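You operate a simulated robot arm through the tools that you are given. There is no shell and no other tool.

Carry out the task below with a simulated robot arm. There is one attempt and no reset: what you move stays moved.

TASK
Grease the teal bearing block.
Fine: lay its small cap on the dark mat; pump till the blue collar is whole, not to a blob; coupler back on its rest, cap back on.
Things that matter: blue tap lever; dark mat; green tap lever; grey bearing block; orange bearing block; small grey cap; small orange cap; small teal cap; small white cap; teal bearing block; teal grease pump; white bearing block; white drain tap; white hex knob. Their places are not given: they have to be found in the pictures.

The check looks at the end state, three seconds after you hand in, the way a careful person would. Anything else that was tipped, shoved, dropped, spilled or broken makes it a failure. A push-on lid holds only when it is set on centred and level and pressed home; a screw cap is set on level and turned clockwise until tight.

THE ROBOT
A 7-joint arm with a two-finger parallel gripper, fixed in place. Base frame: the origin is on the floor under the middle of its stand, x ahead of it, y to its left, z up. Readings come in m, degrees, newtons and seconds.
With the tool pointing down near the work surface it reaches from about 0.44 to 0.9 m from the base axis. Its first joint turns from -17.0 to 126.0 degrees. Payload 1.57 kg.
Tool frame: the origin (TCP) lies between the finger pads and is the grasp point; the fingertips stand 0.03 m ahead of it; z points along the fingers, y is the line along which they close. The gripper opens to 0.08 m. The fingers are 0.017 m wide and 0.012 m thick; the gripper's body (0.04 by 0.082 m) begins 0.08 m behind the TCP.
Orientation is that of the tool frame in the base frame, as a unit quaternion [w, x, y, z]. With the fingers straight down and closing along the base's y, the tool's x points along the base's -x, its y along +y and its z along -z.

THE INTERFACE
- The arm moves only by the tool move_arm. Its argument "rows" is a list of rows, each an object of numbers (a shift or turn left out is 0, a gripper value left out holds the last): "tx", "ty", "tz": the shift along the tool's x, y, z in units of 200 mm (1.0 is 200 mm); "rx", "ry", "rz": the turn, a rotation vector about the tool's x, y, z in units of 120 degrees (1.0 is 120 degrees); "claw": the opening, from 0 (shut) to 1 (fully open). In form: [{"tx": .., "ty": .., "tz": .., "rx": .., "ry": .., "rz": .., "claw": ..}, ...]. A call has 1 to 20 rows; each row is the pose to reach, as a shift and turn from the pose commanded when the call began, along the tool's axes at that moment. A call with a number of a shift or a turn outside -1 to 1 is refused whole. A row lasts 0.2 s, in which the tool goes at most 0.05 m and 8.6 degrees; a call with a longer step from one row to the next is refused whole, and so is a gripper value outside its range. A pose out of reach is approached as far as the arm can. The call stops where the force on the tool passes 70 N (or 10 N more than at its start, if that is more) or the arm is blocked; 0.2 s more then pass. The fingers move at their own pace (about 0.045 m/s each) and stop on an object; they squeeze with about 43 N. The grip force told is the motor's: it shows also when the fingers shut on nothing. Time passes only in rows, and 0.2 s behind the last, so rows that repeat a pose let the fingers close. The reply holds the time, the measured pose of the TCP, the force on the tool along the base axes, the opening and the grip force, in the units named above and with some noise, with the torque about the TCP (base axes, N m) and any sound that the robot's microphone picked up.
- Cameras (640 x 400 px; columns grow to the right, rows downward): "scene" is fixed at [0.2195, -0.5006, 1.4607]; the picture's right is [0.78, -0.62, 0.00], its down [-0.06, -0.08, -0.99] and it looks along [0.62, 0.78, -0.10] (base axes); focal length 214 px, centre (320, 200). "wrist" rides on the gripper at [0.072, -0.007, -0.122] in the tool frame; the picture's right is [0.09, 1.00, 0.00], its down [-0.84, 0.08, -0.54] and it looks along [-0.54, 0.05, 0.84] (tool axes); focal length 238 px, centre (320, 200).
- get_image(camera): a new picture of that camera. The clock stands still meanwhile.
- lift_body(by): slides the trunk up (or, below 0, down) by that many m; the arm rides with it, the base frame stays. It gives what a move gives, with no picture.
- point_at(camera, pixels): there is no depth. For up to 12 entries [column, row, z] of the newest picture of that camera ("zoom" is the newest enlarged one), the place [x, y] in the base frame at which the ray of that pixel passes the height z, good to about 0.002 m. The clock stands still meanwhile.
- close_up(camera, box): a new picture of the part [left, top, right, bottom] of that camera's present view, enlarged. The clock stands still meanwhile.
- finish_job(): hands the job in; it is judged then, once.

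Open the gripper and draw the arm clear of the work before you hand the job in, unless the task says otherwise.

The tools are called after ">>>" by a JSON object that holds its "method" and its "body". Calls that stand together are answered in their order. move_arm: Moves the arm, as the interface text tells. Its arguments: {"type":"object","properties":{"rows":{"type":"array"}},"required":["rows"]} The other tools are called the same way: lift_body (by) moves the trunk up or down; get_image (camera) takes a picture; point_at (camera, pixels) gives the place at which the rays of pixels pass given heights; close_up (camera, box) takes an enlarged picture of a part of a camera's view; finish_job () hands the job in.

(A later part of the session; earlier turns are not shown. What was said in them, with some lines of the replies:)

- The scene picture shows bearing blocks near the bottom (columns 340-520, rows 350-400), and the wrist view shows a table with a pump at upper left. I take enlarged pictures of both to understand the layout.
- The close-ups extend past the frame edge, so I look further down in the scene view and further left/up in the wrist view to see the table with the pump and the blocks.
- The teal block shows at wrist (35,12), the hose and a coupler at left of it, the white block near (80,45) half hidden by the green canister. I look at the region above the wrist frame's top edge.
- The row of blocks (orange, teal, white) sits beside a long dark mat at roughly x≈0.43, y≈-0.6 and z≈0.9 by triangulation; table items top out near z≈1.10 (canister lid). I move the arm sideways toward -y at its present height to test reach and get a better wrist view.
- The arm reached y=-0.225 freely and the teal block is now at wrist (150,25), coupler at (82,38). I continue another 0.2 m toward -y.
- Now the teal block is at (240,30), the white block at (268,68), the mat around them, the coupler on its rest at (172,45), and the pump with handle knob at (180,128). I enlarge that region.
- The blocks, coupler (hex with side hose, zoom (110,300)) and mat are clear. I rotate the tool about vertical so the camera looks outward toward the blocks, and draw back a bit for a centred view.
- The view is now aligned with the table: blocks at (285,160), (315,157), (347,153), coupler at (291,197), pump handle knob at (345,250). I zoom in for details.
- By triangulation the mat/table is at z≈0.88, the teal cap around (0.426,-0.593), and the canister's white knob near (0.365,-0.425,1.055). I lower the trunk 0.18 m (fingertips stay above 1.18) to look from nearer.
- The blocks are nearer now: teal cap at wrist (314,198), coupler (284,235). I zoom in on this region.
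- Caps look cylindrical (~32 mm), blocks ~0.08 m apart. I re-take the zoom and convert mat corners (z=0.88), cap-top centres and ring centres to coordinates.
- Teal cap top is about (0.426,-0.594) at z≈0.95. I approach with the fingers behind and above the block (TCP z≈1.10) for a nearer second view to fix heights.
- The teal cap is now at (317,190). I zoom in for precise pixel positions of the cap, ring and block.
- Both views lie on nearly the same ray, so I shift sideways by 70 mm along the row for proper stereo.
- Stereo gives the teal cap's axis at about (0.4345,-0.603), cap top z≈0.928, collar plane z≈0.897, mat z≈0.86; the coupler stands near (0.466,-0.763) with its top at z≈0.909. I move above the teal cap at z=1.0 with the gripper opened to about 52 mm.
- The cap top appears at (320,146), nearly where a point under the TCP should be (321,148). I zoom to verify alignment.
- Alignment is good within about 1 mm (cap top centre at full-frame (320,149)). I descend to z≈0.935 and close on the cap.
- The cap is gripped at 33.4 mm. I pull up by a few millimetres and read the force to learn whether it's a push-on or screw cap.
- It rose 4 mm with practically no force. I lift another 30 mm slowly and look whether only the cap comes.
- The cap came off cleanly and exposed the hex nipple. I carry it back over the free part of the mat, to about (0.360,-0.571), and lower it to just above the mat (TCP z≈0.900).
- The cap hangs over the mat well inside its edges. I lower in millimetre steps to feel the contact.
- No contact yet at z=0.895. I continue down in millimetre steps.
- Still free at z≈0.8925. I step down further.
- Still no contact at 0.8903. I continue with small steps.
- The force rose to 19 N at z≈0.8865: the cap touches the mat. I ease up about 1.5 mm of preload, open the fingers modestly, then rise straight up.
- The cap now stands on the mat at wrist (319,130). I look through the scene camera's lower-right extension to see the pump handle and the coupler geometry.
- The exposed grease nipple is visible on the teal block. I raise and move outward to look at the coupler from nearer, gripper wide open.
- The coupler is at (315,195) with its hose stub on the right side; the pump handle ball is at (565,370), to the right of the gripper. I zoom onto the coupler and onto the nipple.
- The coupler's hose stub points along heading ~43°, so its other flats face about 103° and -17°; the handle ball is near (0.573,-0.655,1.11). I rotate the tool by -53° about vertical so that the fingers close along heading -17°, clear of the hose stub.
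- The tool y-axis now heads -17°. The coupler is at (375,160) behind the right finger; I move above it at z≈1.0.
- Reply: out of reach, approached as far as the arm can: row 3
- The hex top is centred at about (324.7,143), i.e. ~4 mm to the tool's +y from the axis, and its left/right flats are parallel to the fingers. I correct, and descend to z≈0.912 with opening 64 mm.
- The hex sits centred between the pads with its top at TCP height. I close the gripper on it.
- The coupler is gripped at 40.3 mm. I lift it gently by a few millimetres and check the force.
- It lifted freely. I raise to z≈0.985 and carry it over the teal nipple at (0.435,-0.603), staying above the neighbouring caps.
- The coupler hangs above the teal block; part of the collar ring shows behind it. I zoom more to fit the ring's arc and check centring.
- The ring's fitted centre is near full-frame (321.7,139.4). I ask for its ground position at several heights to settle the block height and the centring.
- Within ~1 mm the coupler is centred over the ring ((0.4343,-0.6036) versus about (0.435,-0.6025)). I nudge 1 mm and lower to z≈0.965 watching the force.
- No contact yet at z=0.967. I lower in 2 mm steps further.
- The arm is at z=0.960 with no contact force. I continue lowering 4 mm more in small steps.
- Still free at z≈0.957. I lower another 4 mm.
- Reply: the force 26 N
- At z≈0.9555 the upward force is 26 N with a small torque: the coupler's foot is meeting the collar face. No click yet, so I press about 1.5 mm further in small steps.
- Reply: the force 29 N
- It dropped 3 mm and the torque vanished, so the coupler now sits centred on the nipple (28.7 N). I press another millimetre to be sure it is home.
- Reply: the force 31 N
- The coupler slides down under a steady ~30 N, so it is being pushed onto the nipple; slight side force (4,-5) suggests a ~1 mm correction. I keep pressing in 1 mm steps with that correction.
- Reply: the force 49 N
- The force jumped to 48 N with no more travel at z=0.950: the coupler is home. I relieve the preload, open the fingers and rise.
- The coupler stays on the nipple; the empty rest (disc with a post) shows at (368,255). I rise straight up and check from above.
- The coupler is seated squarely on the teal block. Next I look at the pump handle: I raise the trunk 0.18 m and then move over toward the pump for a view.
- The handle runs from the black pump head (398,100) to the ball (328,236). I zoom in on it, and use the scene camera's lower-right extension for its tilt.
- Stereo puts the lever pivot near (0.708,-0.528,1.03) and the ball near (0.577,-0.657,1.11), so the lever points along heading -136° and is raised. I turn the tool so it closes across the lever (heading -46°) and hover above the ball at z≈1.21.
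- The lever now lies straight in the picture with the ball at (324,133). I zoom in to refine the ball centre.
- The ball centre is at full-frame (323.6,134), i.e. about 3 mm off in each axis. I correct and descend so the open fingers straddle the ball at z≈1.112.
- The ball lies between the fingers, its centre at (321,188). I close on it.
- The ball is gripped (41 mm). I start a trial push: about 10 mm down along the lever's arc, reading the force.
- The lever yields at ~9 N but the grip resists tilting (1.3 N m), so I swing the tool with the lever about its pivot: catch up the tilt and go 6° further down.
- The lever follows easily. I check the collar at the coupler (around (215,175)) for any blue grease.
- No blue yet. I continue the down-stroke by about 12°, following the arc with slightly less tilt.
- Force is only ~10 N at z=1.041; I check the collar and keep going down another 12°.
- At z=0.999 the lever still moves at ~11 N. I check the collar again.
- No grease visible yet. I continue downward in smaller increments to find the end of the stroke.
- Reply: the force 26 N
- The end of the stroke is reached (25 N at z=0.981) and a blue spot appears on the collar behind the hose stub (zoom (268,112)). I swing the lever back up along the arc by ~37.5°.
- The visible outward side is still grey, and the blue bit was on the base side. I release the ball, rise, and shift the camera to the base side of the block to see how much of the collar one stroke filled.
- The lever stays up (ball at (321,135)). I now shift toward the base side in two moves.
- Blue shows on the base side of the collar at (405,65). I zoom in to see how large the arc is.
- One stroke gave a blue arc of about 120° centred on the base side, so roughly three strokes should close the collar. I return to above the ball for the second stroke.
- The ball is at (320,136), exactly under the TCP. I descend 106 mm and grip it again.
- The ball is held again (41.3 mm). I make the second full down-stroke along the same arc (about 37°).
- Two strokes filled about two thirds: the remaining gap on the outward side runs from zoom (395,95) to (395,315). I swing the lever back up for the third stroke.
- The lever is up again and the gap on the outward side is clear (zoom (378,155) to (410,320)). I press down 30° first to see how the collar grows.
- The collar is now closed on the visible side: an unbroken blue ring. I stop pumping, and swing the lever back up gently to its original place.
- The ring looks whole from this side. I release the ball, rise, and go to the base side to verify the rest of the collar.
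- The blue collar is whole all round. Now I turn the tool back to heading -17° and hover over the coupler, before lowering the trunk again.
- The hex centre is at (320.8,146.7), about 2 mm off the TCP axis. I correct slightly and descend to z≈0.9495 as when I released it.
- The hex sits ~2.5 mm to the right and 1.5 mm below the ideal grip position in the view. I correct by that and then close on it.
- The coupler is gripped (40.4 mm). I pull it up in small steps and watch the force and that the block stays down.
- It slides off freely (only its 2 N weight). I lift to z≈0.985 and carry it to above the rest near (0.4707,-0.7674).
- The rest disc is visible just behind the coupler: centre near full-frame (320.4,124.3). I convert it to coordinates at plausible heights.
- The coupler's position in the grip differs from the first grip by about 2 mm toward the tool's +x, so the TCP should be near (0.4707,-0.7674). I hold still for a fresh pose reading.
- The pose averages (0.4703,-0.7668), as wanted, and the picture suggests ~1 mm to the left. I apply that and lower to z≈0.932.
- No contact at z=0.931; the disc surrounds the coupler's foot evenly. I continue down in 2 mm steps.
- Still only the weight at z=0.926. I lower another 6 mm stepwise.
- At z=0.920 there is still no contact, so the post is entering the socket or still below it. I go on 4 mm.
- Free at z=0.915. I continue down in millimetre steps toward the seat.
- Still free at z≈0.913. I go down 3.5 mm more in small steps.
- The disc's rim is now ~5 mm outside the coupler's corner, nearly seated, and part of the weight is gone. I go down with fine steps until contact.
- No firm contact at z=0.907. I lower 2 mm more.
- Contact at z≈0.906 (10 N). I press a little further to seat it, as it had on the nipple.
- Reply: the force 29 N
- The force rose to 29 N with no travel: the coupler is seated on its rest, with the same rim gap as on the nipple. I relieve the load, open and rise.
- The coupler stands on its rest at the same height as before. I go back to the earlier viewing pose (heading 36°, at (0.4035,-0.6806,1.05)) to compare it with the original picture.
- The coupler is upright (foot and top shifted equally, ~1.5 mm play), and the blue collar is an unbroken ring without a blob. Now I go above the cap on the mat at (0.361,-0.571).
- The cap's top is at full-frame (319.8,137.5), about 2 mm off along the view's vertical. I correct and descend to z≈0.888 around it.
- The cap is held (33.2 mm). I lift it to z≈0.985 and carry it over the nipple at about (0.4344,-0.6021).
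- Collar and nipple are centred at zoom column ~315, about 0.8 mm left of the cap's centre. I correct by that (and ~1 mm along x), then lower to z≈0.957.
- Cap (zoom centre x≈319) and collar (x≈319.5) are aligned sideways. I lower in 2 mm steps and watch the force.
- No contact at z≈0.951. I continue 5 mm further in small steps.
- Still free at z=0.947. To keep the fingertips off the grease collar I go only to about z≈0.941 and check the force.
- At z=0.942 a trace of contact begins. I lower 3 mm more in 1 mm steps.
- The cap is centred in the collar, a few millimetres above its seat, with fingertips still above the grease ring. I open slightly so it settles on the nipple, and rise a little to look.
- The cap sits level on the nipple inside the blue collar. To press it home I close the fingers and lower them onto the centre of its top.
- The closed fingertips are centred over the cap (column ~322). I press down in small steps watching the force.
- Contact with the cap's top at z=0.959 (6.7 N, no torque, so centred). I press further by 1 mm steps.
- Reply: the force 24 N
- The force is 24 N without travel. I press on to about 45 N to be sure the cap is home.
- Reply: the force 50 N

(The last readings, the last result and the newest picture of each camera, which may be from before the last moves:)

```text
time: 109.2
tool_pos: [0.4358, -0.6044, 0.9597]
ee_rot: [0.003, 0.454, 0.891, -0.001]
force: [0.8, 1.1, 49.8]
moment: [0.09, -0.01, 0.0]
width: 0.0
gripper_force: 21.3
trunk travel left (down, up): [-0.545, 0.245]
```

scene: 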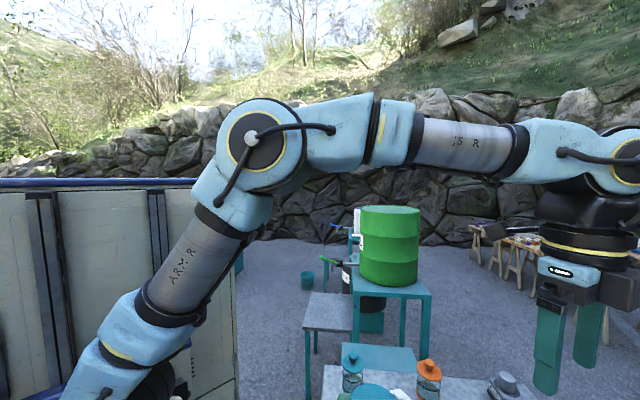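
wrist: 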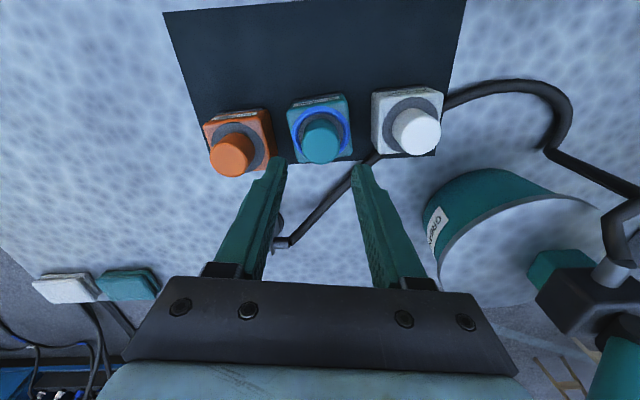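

No travel at 50 N, so it seems home; I press once more to about 60 N to exclude a last step, then lift off.

>>> {"method": "move_arm", "body": {"rows": [{"tz": 0.003}, {"tz": 0.005}]}}

>>> {"method": "move_arm", "body": {"rows": [{"tz": -0.02}, {"tz": -0.1}, {"tz": -0.25}, {"tz": -0.35}, {"tz": -0.35, "claw": 0.6}, {"tz": -0.35, "claw": 0.8}]}}

>>> {"method": "get_image", "body": {"camera": "wrist"}}

>>> {"method": "close_up", "body": {"camera": "wrist", "box": [200, 60, 456, 220]}}

```text
time: 109.8
tool_pos: [0.4334, -0.6034, 0.9587]
ee_rot: [0.004, 0.454, 0.891, -0.003]
force: [0.1, 3.0, 57.1]
moment: [0.17, 0.07, 0.01]
width: 0.0
gripper_force: 20.9
trunk travel left (down, up): [-0.545, 0.245]
```

```text
time: 111.2
tool_pos: [0.4339, -0.6033, 1.0235]
ee_rot: [0.0, 0.454, 0.891, 0.0]
force: [-0.8, -1.1, -0.4]
moment: [0.0, 0.01, -0.01]
width: 0.0481
gripper_force: 0.1
trunk travel left (down, up): [-0.545, 0.245]
```

```text
taken
```

wrist: 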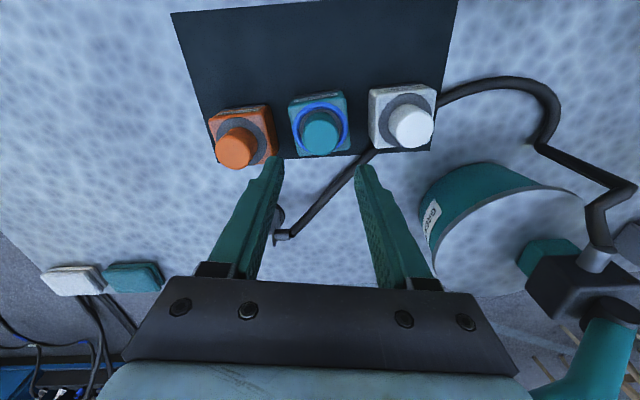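

```text
2.50 times, centred on (328, 140) of wrist
```

zoom: 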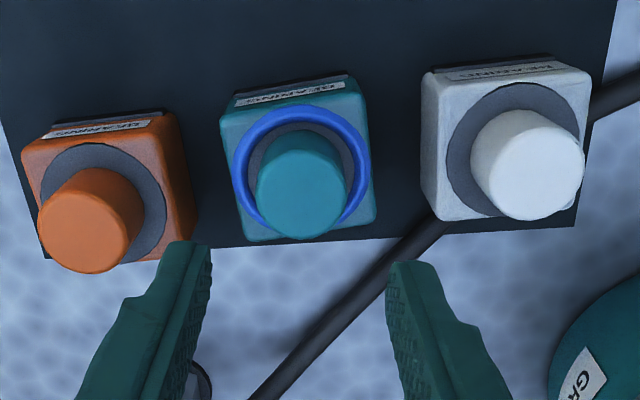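

I lower to exactly the pose of the first hover picture (z=1.0013) to compare the cap's position and height with the original.

>>> {"method": "move_arm", "body": {"rows": [{"tz": 0.06, "claw": 0.65}, {"tz": 0.109, "claw": 0.65}, {"tz": 0.109, "claw": 0.65}]}}

>>> {"method": "close_up", "body": {"camera": "wrist", "box": [240, 90, 400, 190]}}

```text
time: 112.0
tool_pos: [0.4345, -0.6021, 1.0021]
ee_rot: [0.0, 0.454, 0.891, 0.0]
force: [0.4, -0.9, 0.4]
moment: [0.01, 0.0, -0.01]
width: 0.0518
gripper_force: 0.0
trunk travel left (down, up): [-0.545, 0.245]
```

```text
4.00 times, centred on (320, 140) of wrist
```

zoom: 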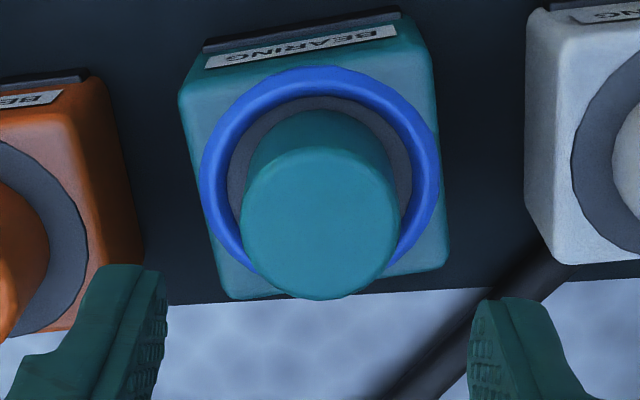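

The cap looks the same size and height as originally and within about 1 mm of its original place. For a flatter verifying view from the pump side I first raise the trunk 0.18 m, then swing over there, well clear of everything.

>>> {"method": "lift_body", "body": {"by": 0.18}}

>>> {"method": "move_arm", "body": {"rows": [{"tx": 0.024, "ty": 0.156, "rz": 0.068, "claw": 1.0}, {"tx": 0.047, "ty": 0.312, "rz": 0.136}, {"tx": 0.071, "ty": 0.468, "rz": 0.204}, {"tx": 0.094, "ty": 0.624, "rz": 0.272}, {"tx": 0.118, "ty": 0.78, "rz": 0.34}]}}

>>> {"method": "move_arm", "body": {"rows": [{"tx": 0.12, "ty": 0.1, "rz": 0.068}, {"tx": 0.24, "ty": 0.2, "rz": 0.136}, {"tx": 0.36, "ty": 0.3, "rz": 0.204}, {"tx": 0.48, "ty": 0.4, "rz": 0.272}, {"tx": 0.602, "ty": 0.5175, "rz": 0.343}, {"tx": 0.602, "ty": 0.5175, "rz": 0.343}]}}

>>> {"method": "get_image", "body": {"camera": "wrist"}}

```text
time: 114.0
tool_pos: [0.4348, -0.6035, 1.182]
ee_rot: [0.0, 0.454, 0.891, 0.0]
force: [-0.1, -0.1, 0.7]
moment: [-0.02, 0.03, 0.01]
width: 0.0521
gripper_force: 0.1
trunk travel left (down, up): [-0.725, 0.065]
```

```text
time: 115.2
tool_pos: [0.549, -0.4921, 1.1822]
ee_rot: [0.0, 0.737, 0.676, 0.0]
force: [-0.1, -0.5, 0.6]
moment: [0.02, -0.05, 0.0]
width: 0.0801
gripper_force: 0.0
trunk travel left (down, up): [-0.725, 0.065]
```

```text
time: 116.6
tool_pos: [0.6618, -0.382, 1.1807]
ee_rot: [0.0, 0.928, 0.374, 0.0]
force: [0.6, -0.5, -0.2]
moment: [-0.01, 0.02, 0.0]
width: 0.0799
gripper_force: 0.0
trunk travel left (down, up): [-0.725, 0.065]
```

```text
taken
```

wrist: 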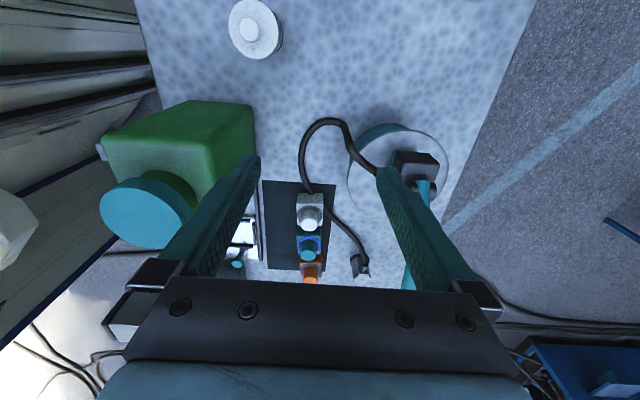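

The three blocks (white (310,212), teal (308,247), orange (311,270)) and the coupler (360,265) are in view at a flatter angle. I zoom in to compare the caps.

>>> {"method": "close_up", "body": {"camera": "wrist", "box": [280, 210, 344, 250]}}

>>> {"method": "close_up", "body": {"camera": "wrist", "box": [270, 190, 382, 260]}}

>>> {"method": "close_up", "body": {"camera": "wrist", "box": [330, 225, 394, 265]}}

```text
10.00 times, centred on (312, 230) of wrist
```

zoom: 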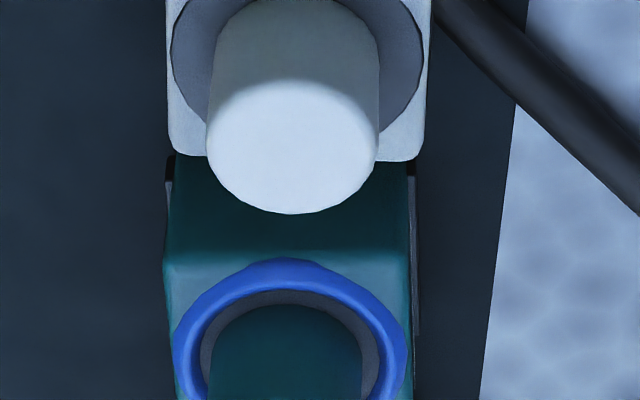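

```text
5.71 times, centred on (326, 225) of wrist
```

zoom: 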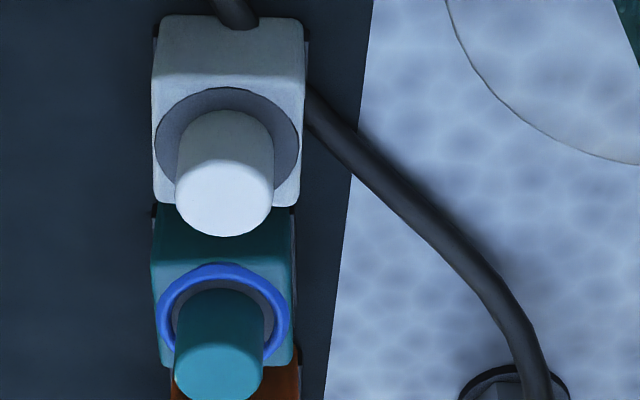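

```text
10.00 times, centred on (362, 245) of wrist
```

zoom: 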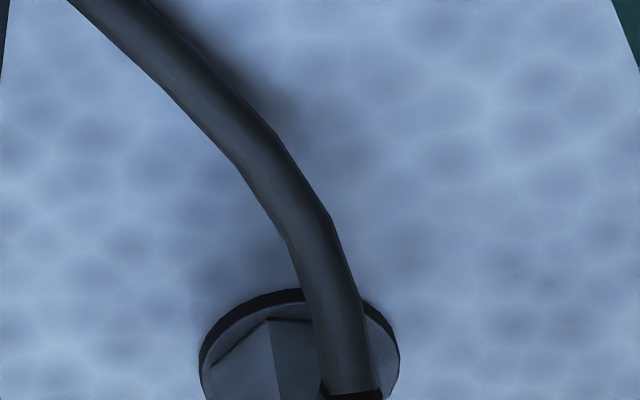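

In this view the teal cap's base sits in its ring like the white one's. I zoom a little lower to see the whole teal cap beside the orange one.

>>> {"method": "close_up", "body": {"camera": "wrist", "box": [270, 210, 350, 276]}}

>>> {"method": "close_up", "body": {"camera": "wrist", "box": [276, 230, 340, 270]}}

>>> {"method": "close_up", "body": {"camera": "wrist", "box": [328, 240, 392, 280]}}

```text
6.06 times, centred on (310, 243) of wrist
```

zoom: 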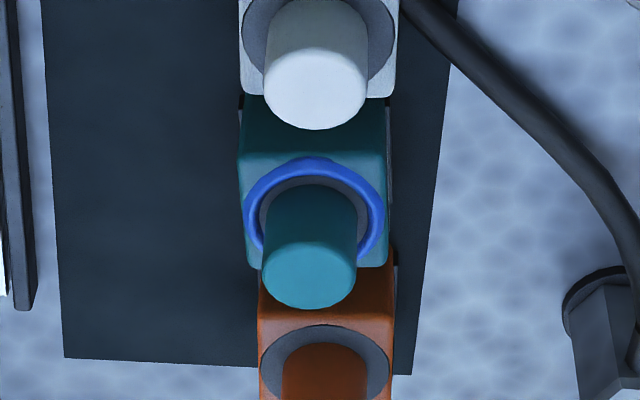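

```text
10.00 times, centred on (308, 250) of wrist
```

zoom: 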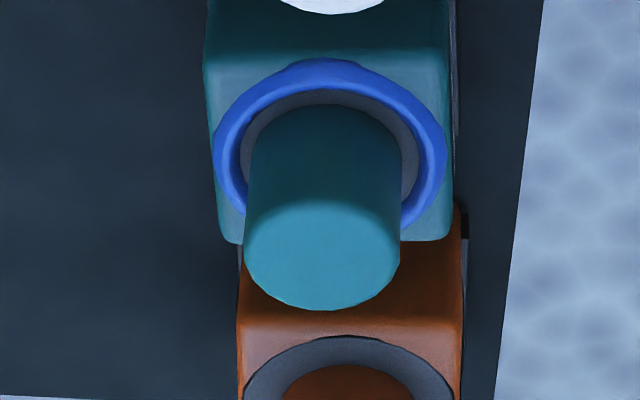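

```text
10.00 times, centred on (360, 260) of wrist
```

zoom: 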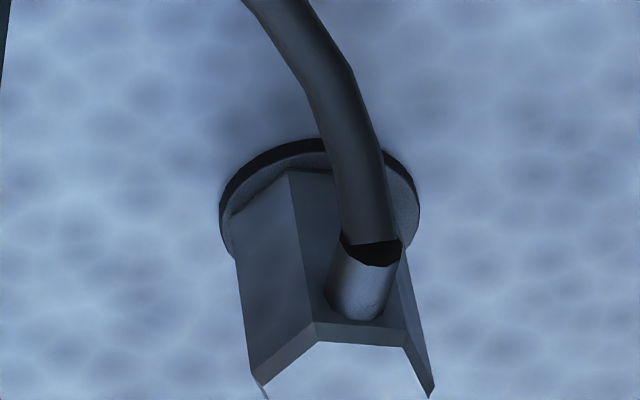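

Both cap and coupler look upright. For a last height check I back off along the row direction and tilt the camera flatter, comparing the teal cap with the white one.

>>> {"method": "move_arm", "body": {"rows": [{"tx": 0.2}, {"tx": 0.4}, {"tx": 0.6, "tz": 0.1}, {"tx": 0.8, "tz": 0.25}, {"tx": 0.8, "tz": 0.4, "ry": -0.04}, {"tx": 0.8, "tz": 0.4, "ry": -0.09}, {"tx": 0.8, "tz": 0.4, "ry": -0.14}, {"tx": 0.8, "tz": 0.4, "ry": -0.14}]}}

>>> {"method": "get_image", "body": {"camera": "wrist"}}

```text
time: 118.4
tool_pos: [0.7761, -0.2703, 1.1024]
ee_rot: [0.054, 0.917, 0.371, -0.136]
force: [0.7, 0.3, 0.3]
moment: [0.02, 0.02, 0.0]
width: 0.0801
gripper_force: 0.2
trunk travel left (down, up): [-0.725, 0.065]
```

```text
taken
```

wrist: 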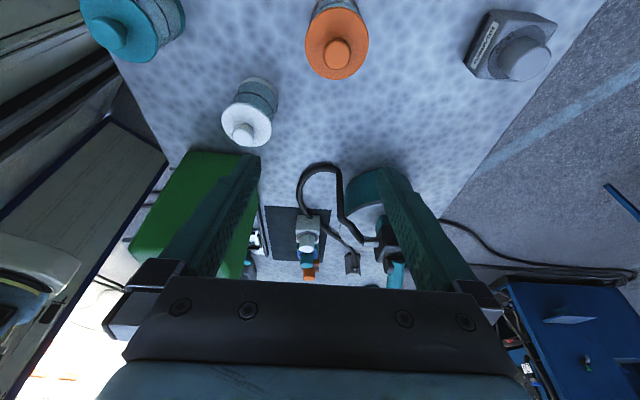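

I zoom into the blocks (around (308,250)) in this flatter view.

>>> {"method": "close_up", "body": {"camera": "wrist", "box": [288, 230, 336, 260]}}

>>> {"method": "close_up", "body": {"camera": "wrist", "box": [284, 240, 332, 280]}}

>>> {"method": "close_up", "body": {"camera": "wrist", "box": [330, 240, 410, 290]}}

```text
13.33 times, centred on (312, 245) of wrist
```

zoom: 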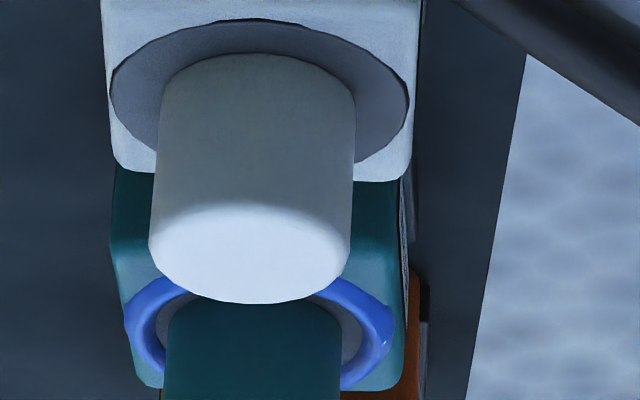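

```text
10.00 times, centred on (308, 260) of wrist
```

zoom: 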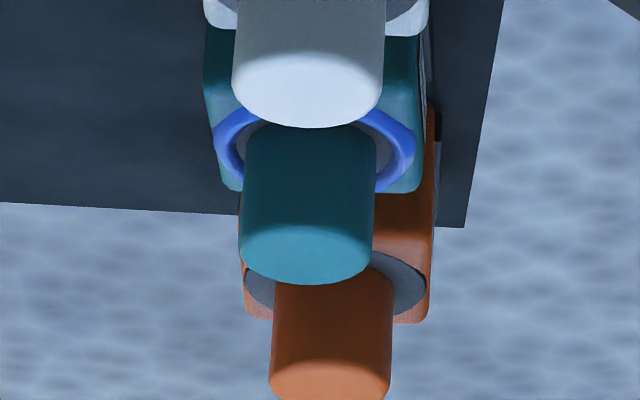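

```text
8.00 times, centred on (370, 265) of wrist
```

zoom: 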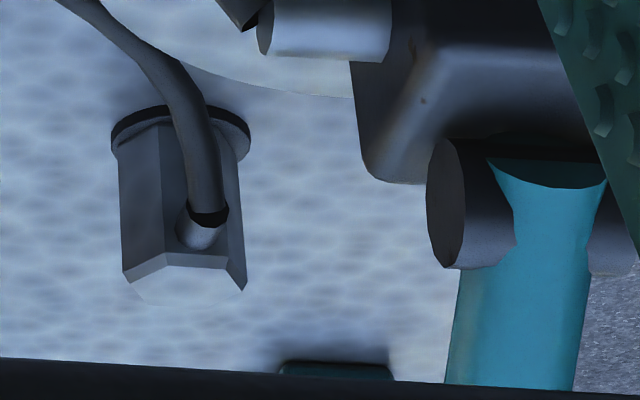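

In this flat view the teal cap stands exactly as high above its block as the white cap (scaled ratios agree within ~0.5 mm), the collar is whole, and the coupler stands upright on its rest. I raise the open gripper clear of the work.

>>> {"method": "move_arm", "body": {"rows": [{"tz": -0.15, "claw": 1.0}, {"tz": -0.3, "ry": 0.05}, {"tz": -0.45, "ry": 0.1}, {"tz": -0.6, "ry": 0.14}, {"tz": -0.6, "ry": 0.14}]}}

>>> {"method": "get_image", "body": {"camera": "wrist"}}

>>> {"method": "get_image", "body": {"camera": "scene"}}

```text
time: 119.6
tool_pos: [0.8005, -0.2465, 1.2173]
ee_rot: [0.001, 0.927, 0.375, 0.001]
force: [0.3, 0.2, 0.7]
moment: [-0.04, 0.04, 0.01]
width: 0.0798
gripper_force: 0.0
trunk travel left (down, up): [-0.725, 0.065]
```

```text
taken
```

wrist: 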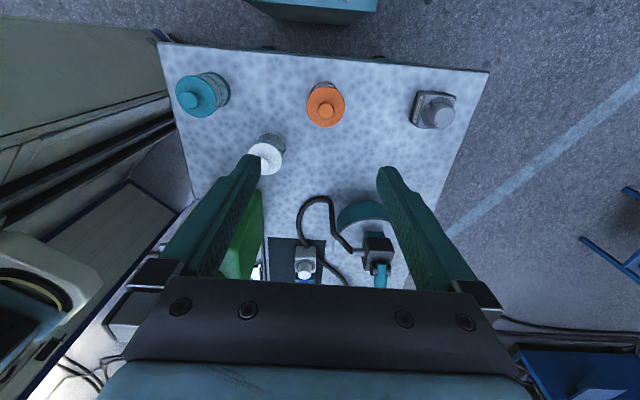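

```text
taken
```

scene: 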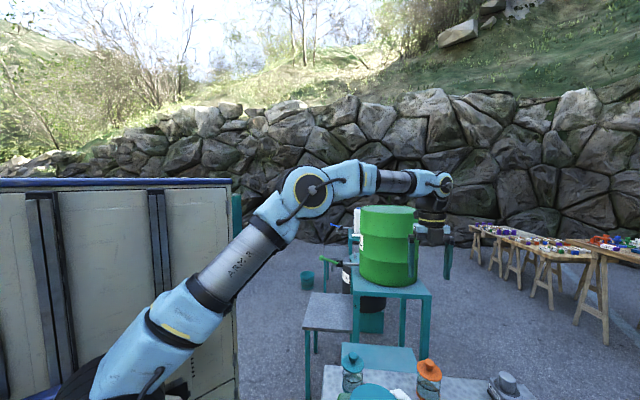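

The arm is clear with the gripper open, and the jars, blocks, canister and pump all stand where they were. I hand the job in.

>>> {"method": "finish_job", "body": {}}

```text
The job is handed in.
```

The teal bearing block is greased and I have handed the job in; I don't have the check's result.

- **Cap off:** I pulled the teal cap straight off and stood it on the dark mat while I worked.
- **Grease:** I pushed the coupler onto the nipple and gave the pump three strokes. The last one stopped as soon as the collar closed. The blue collar is a whole ring with no blob.
- **Coupler:** It is back on its rest, upright and at its original height. It sits about 1.5 mm to one side of where it started.
- **Cap on:** I set the cap back on the nipple and pressed it from the top to about 57 N; it moved no further. It stands as high above its block as the white cap does, level, and about 1 mm off its original centre.

The pump lever is back up where it was. In the last pictures nothing else had been moved or tipped. The gripper is open and the arm is clear of the table.
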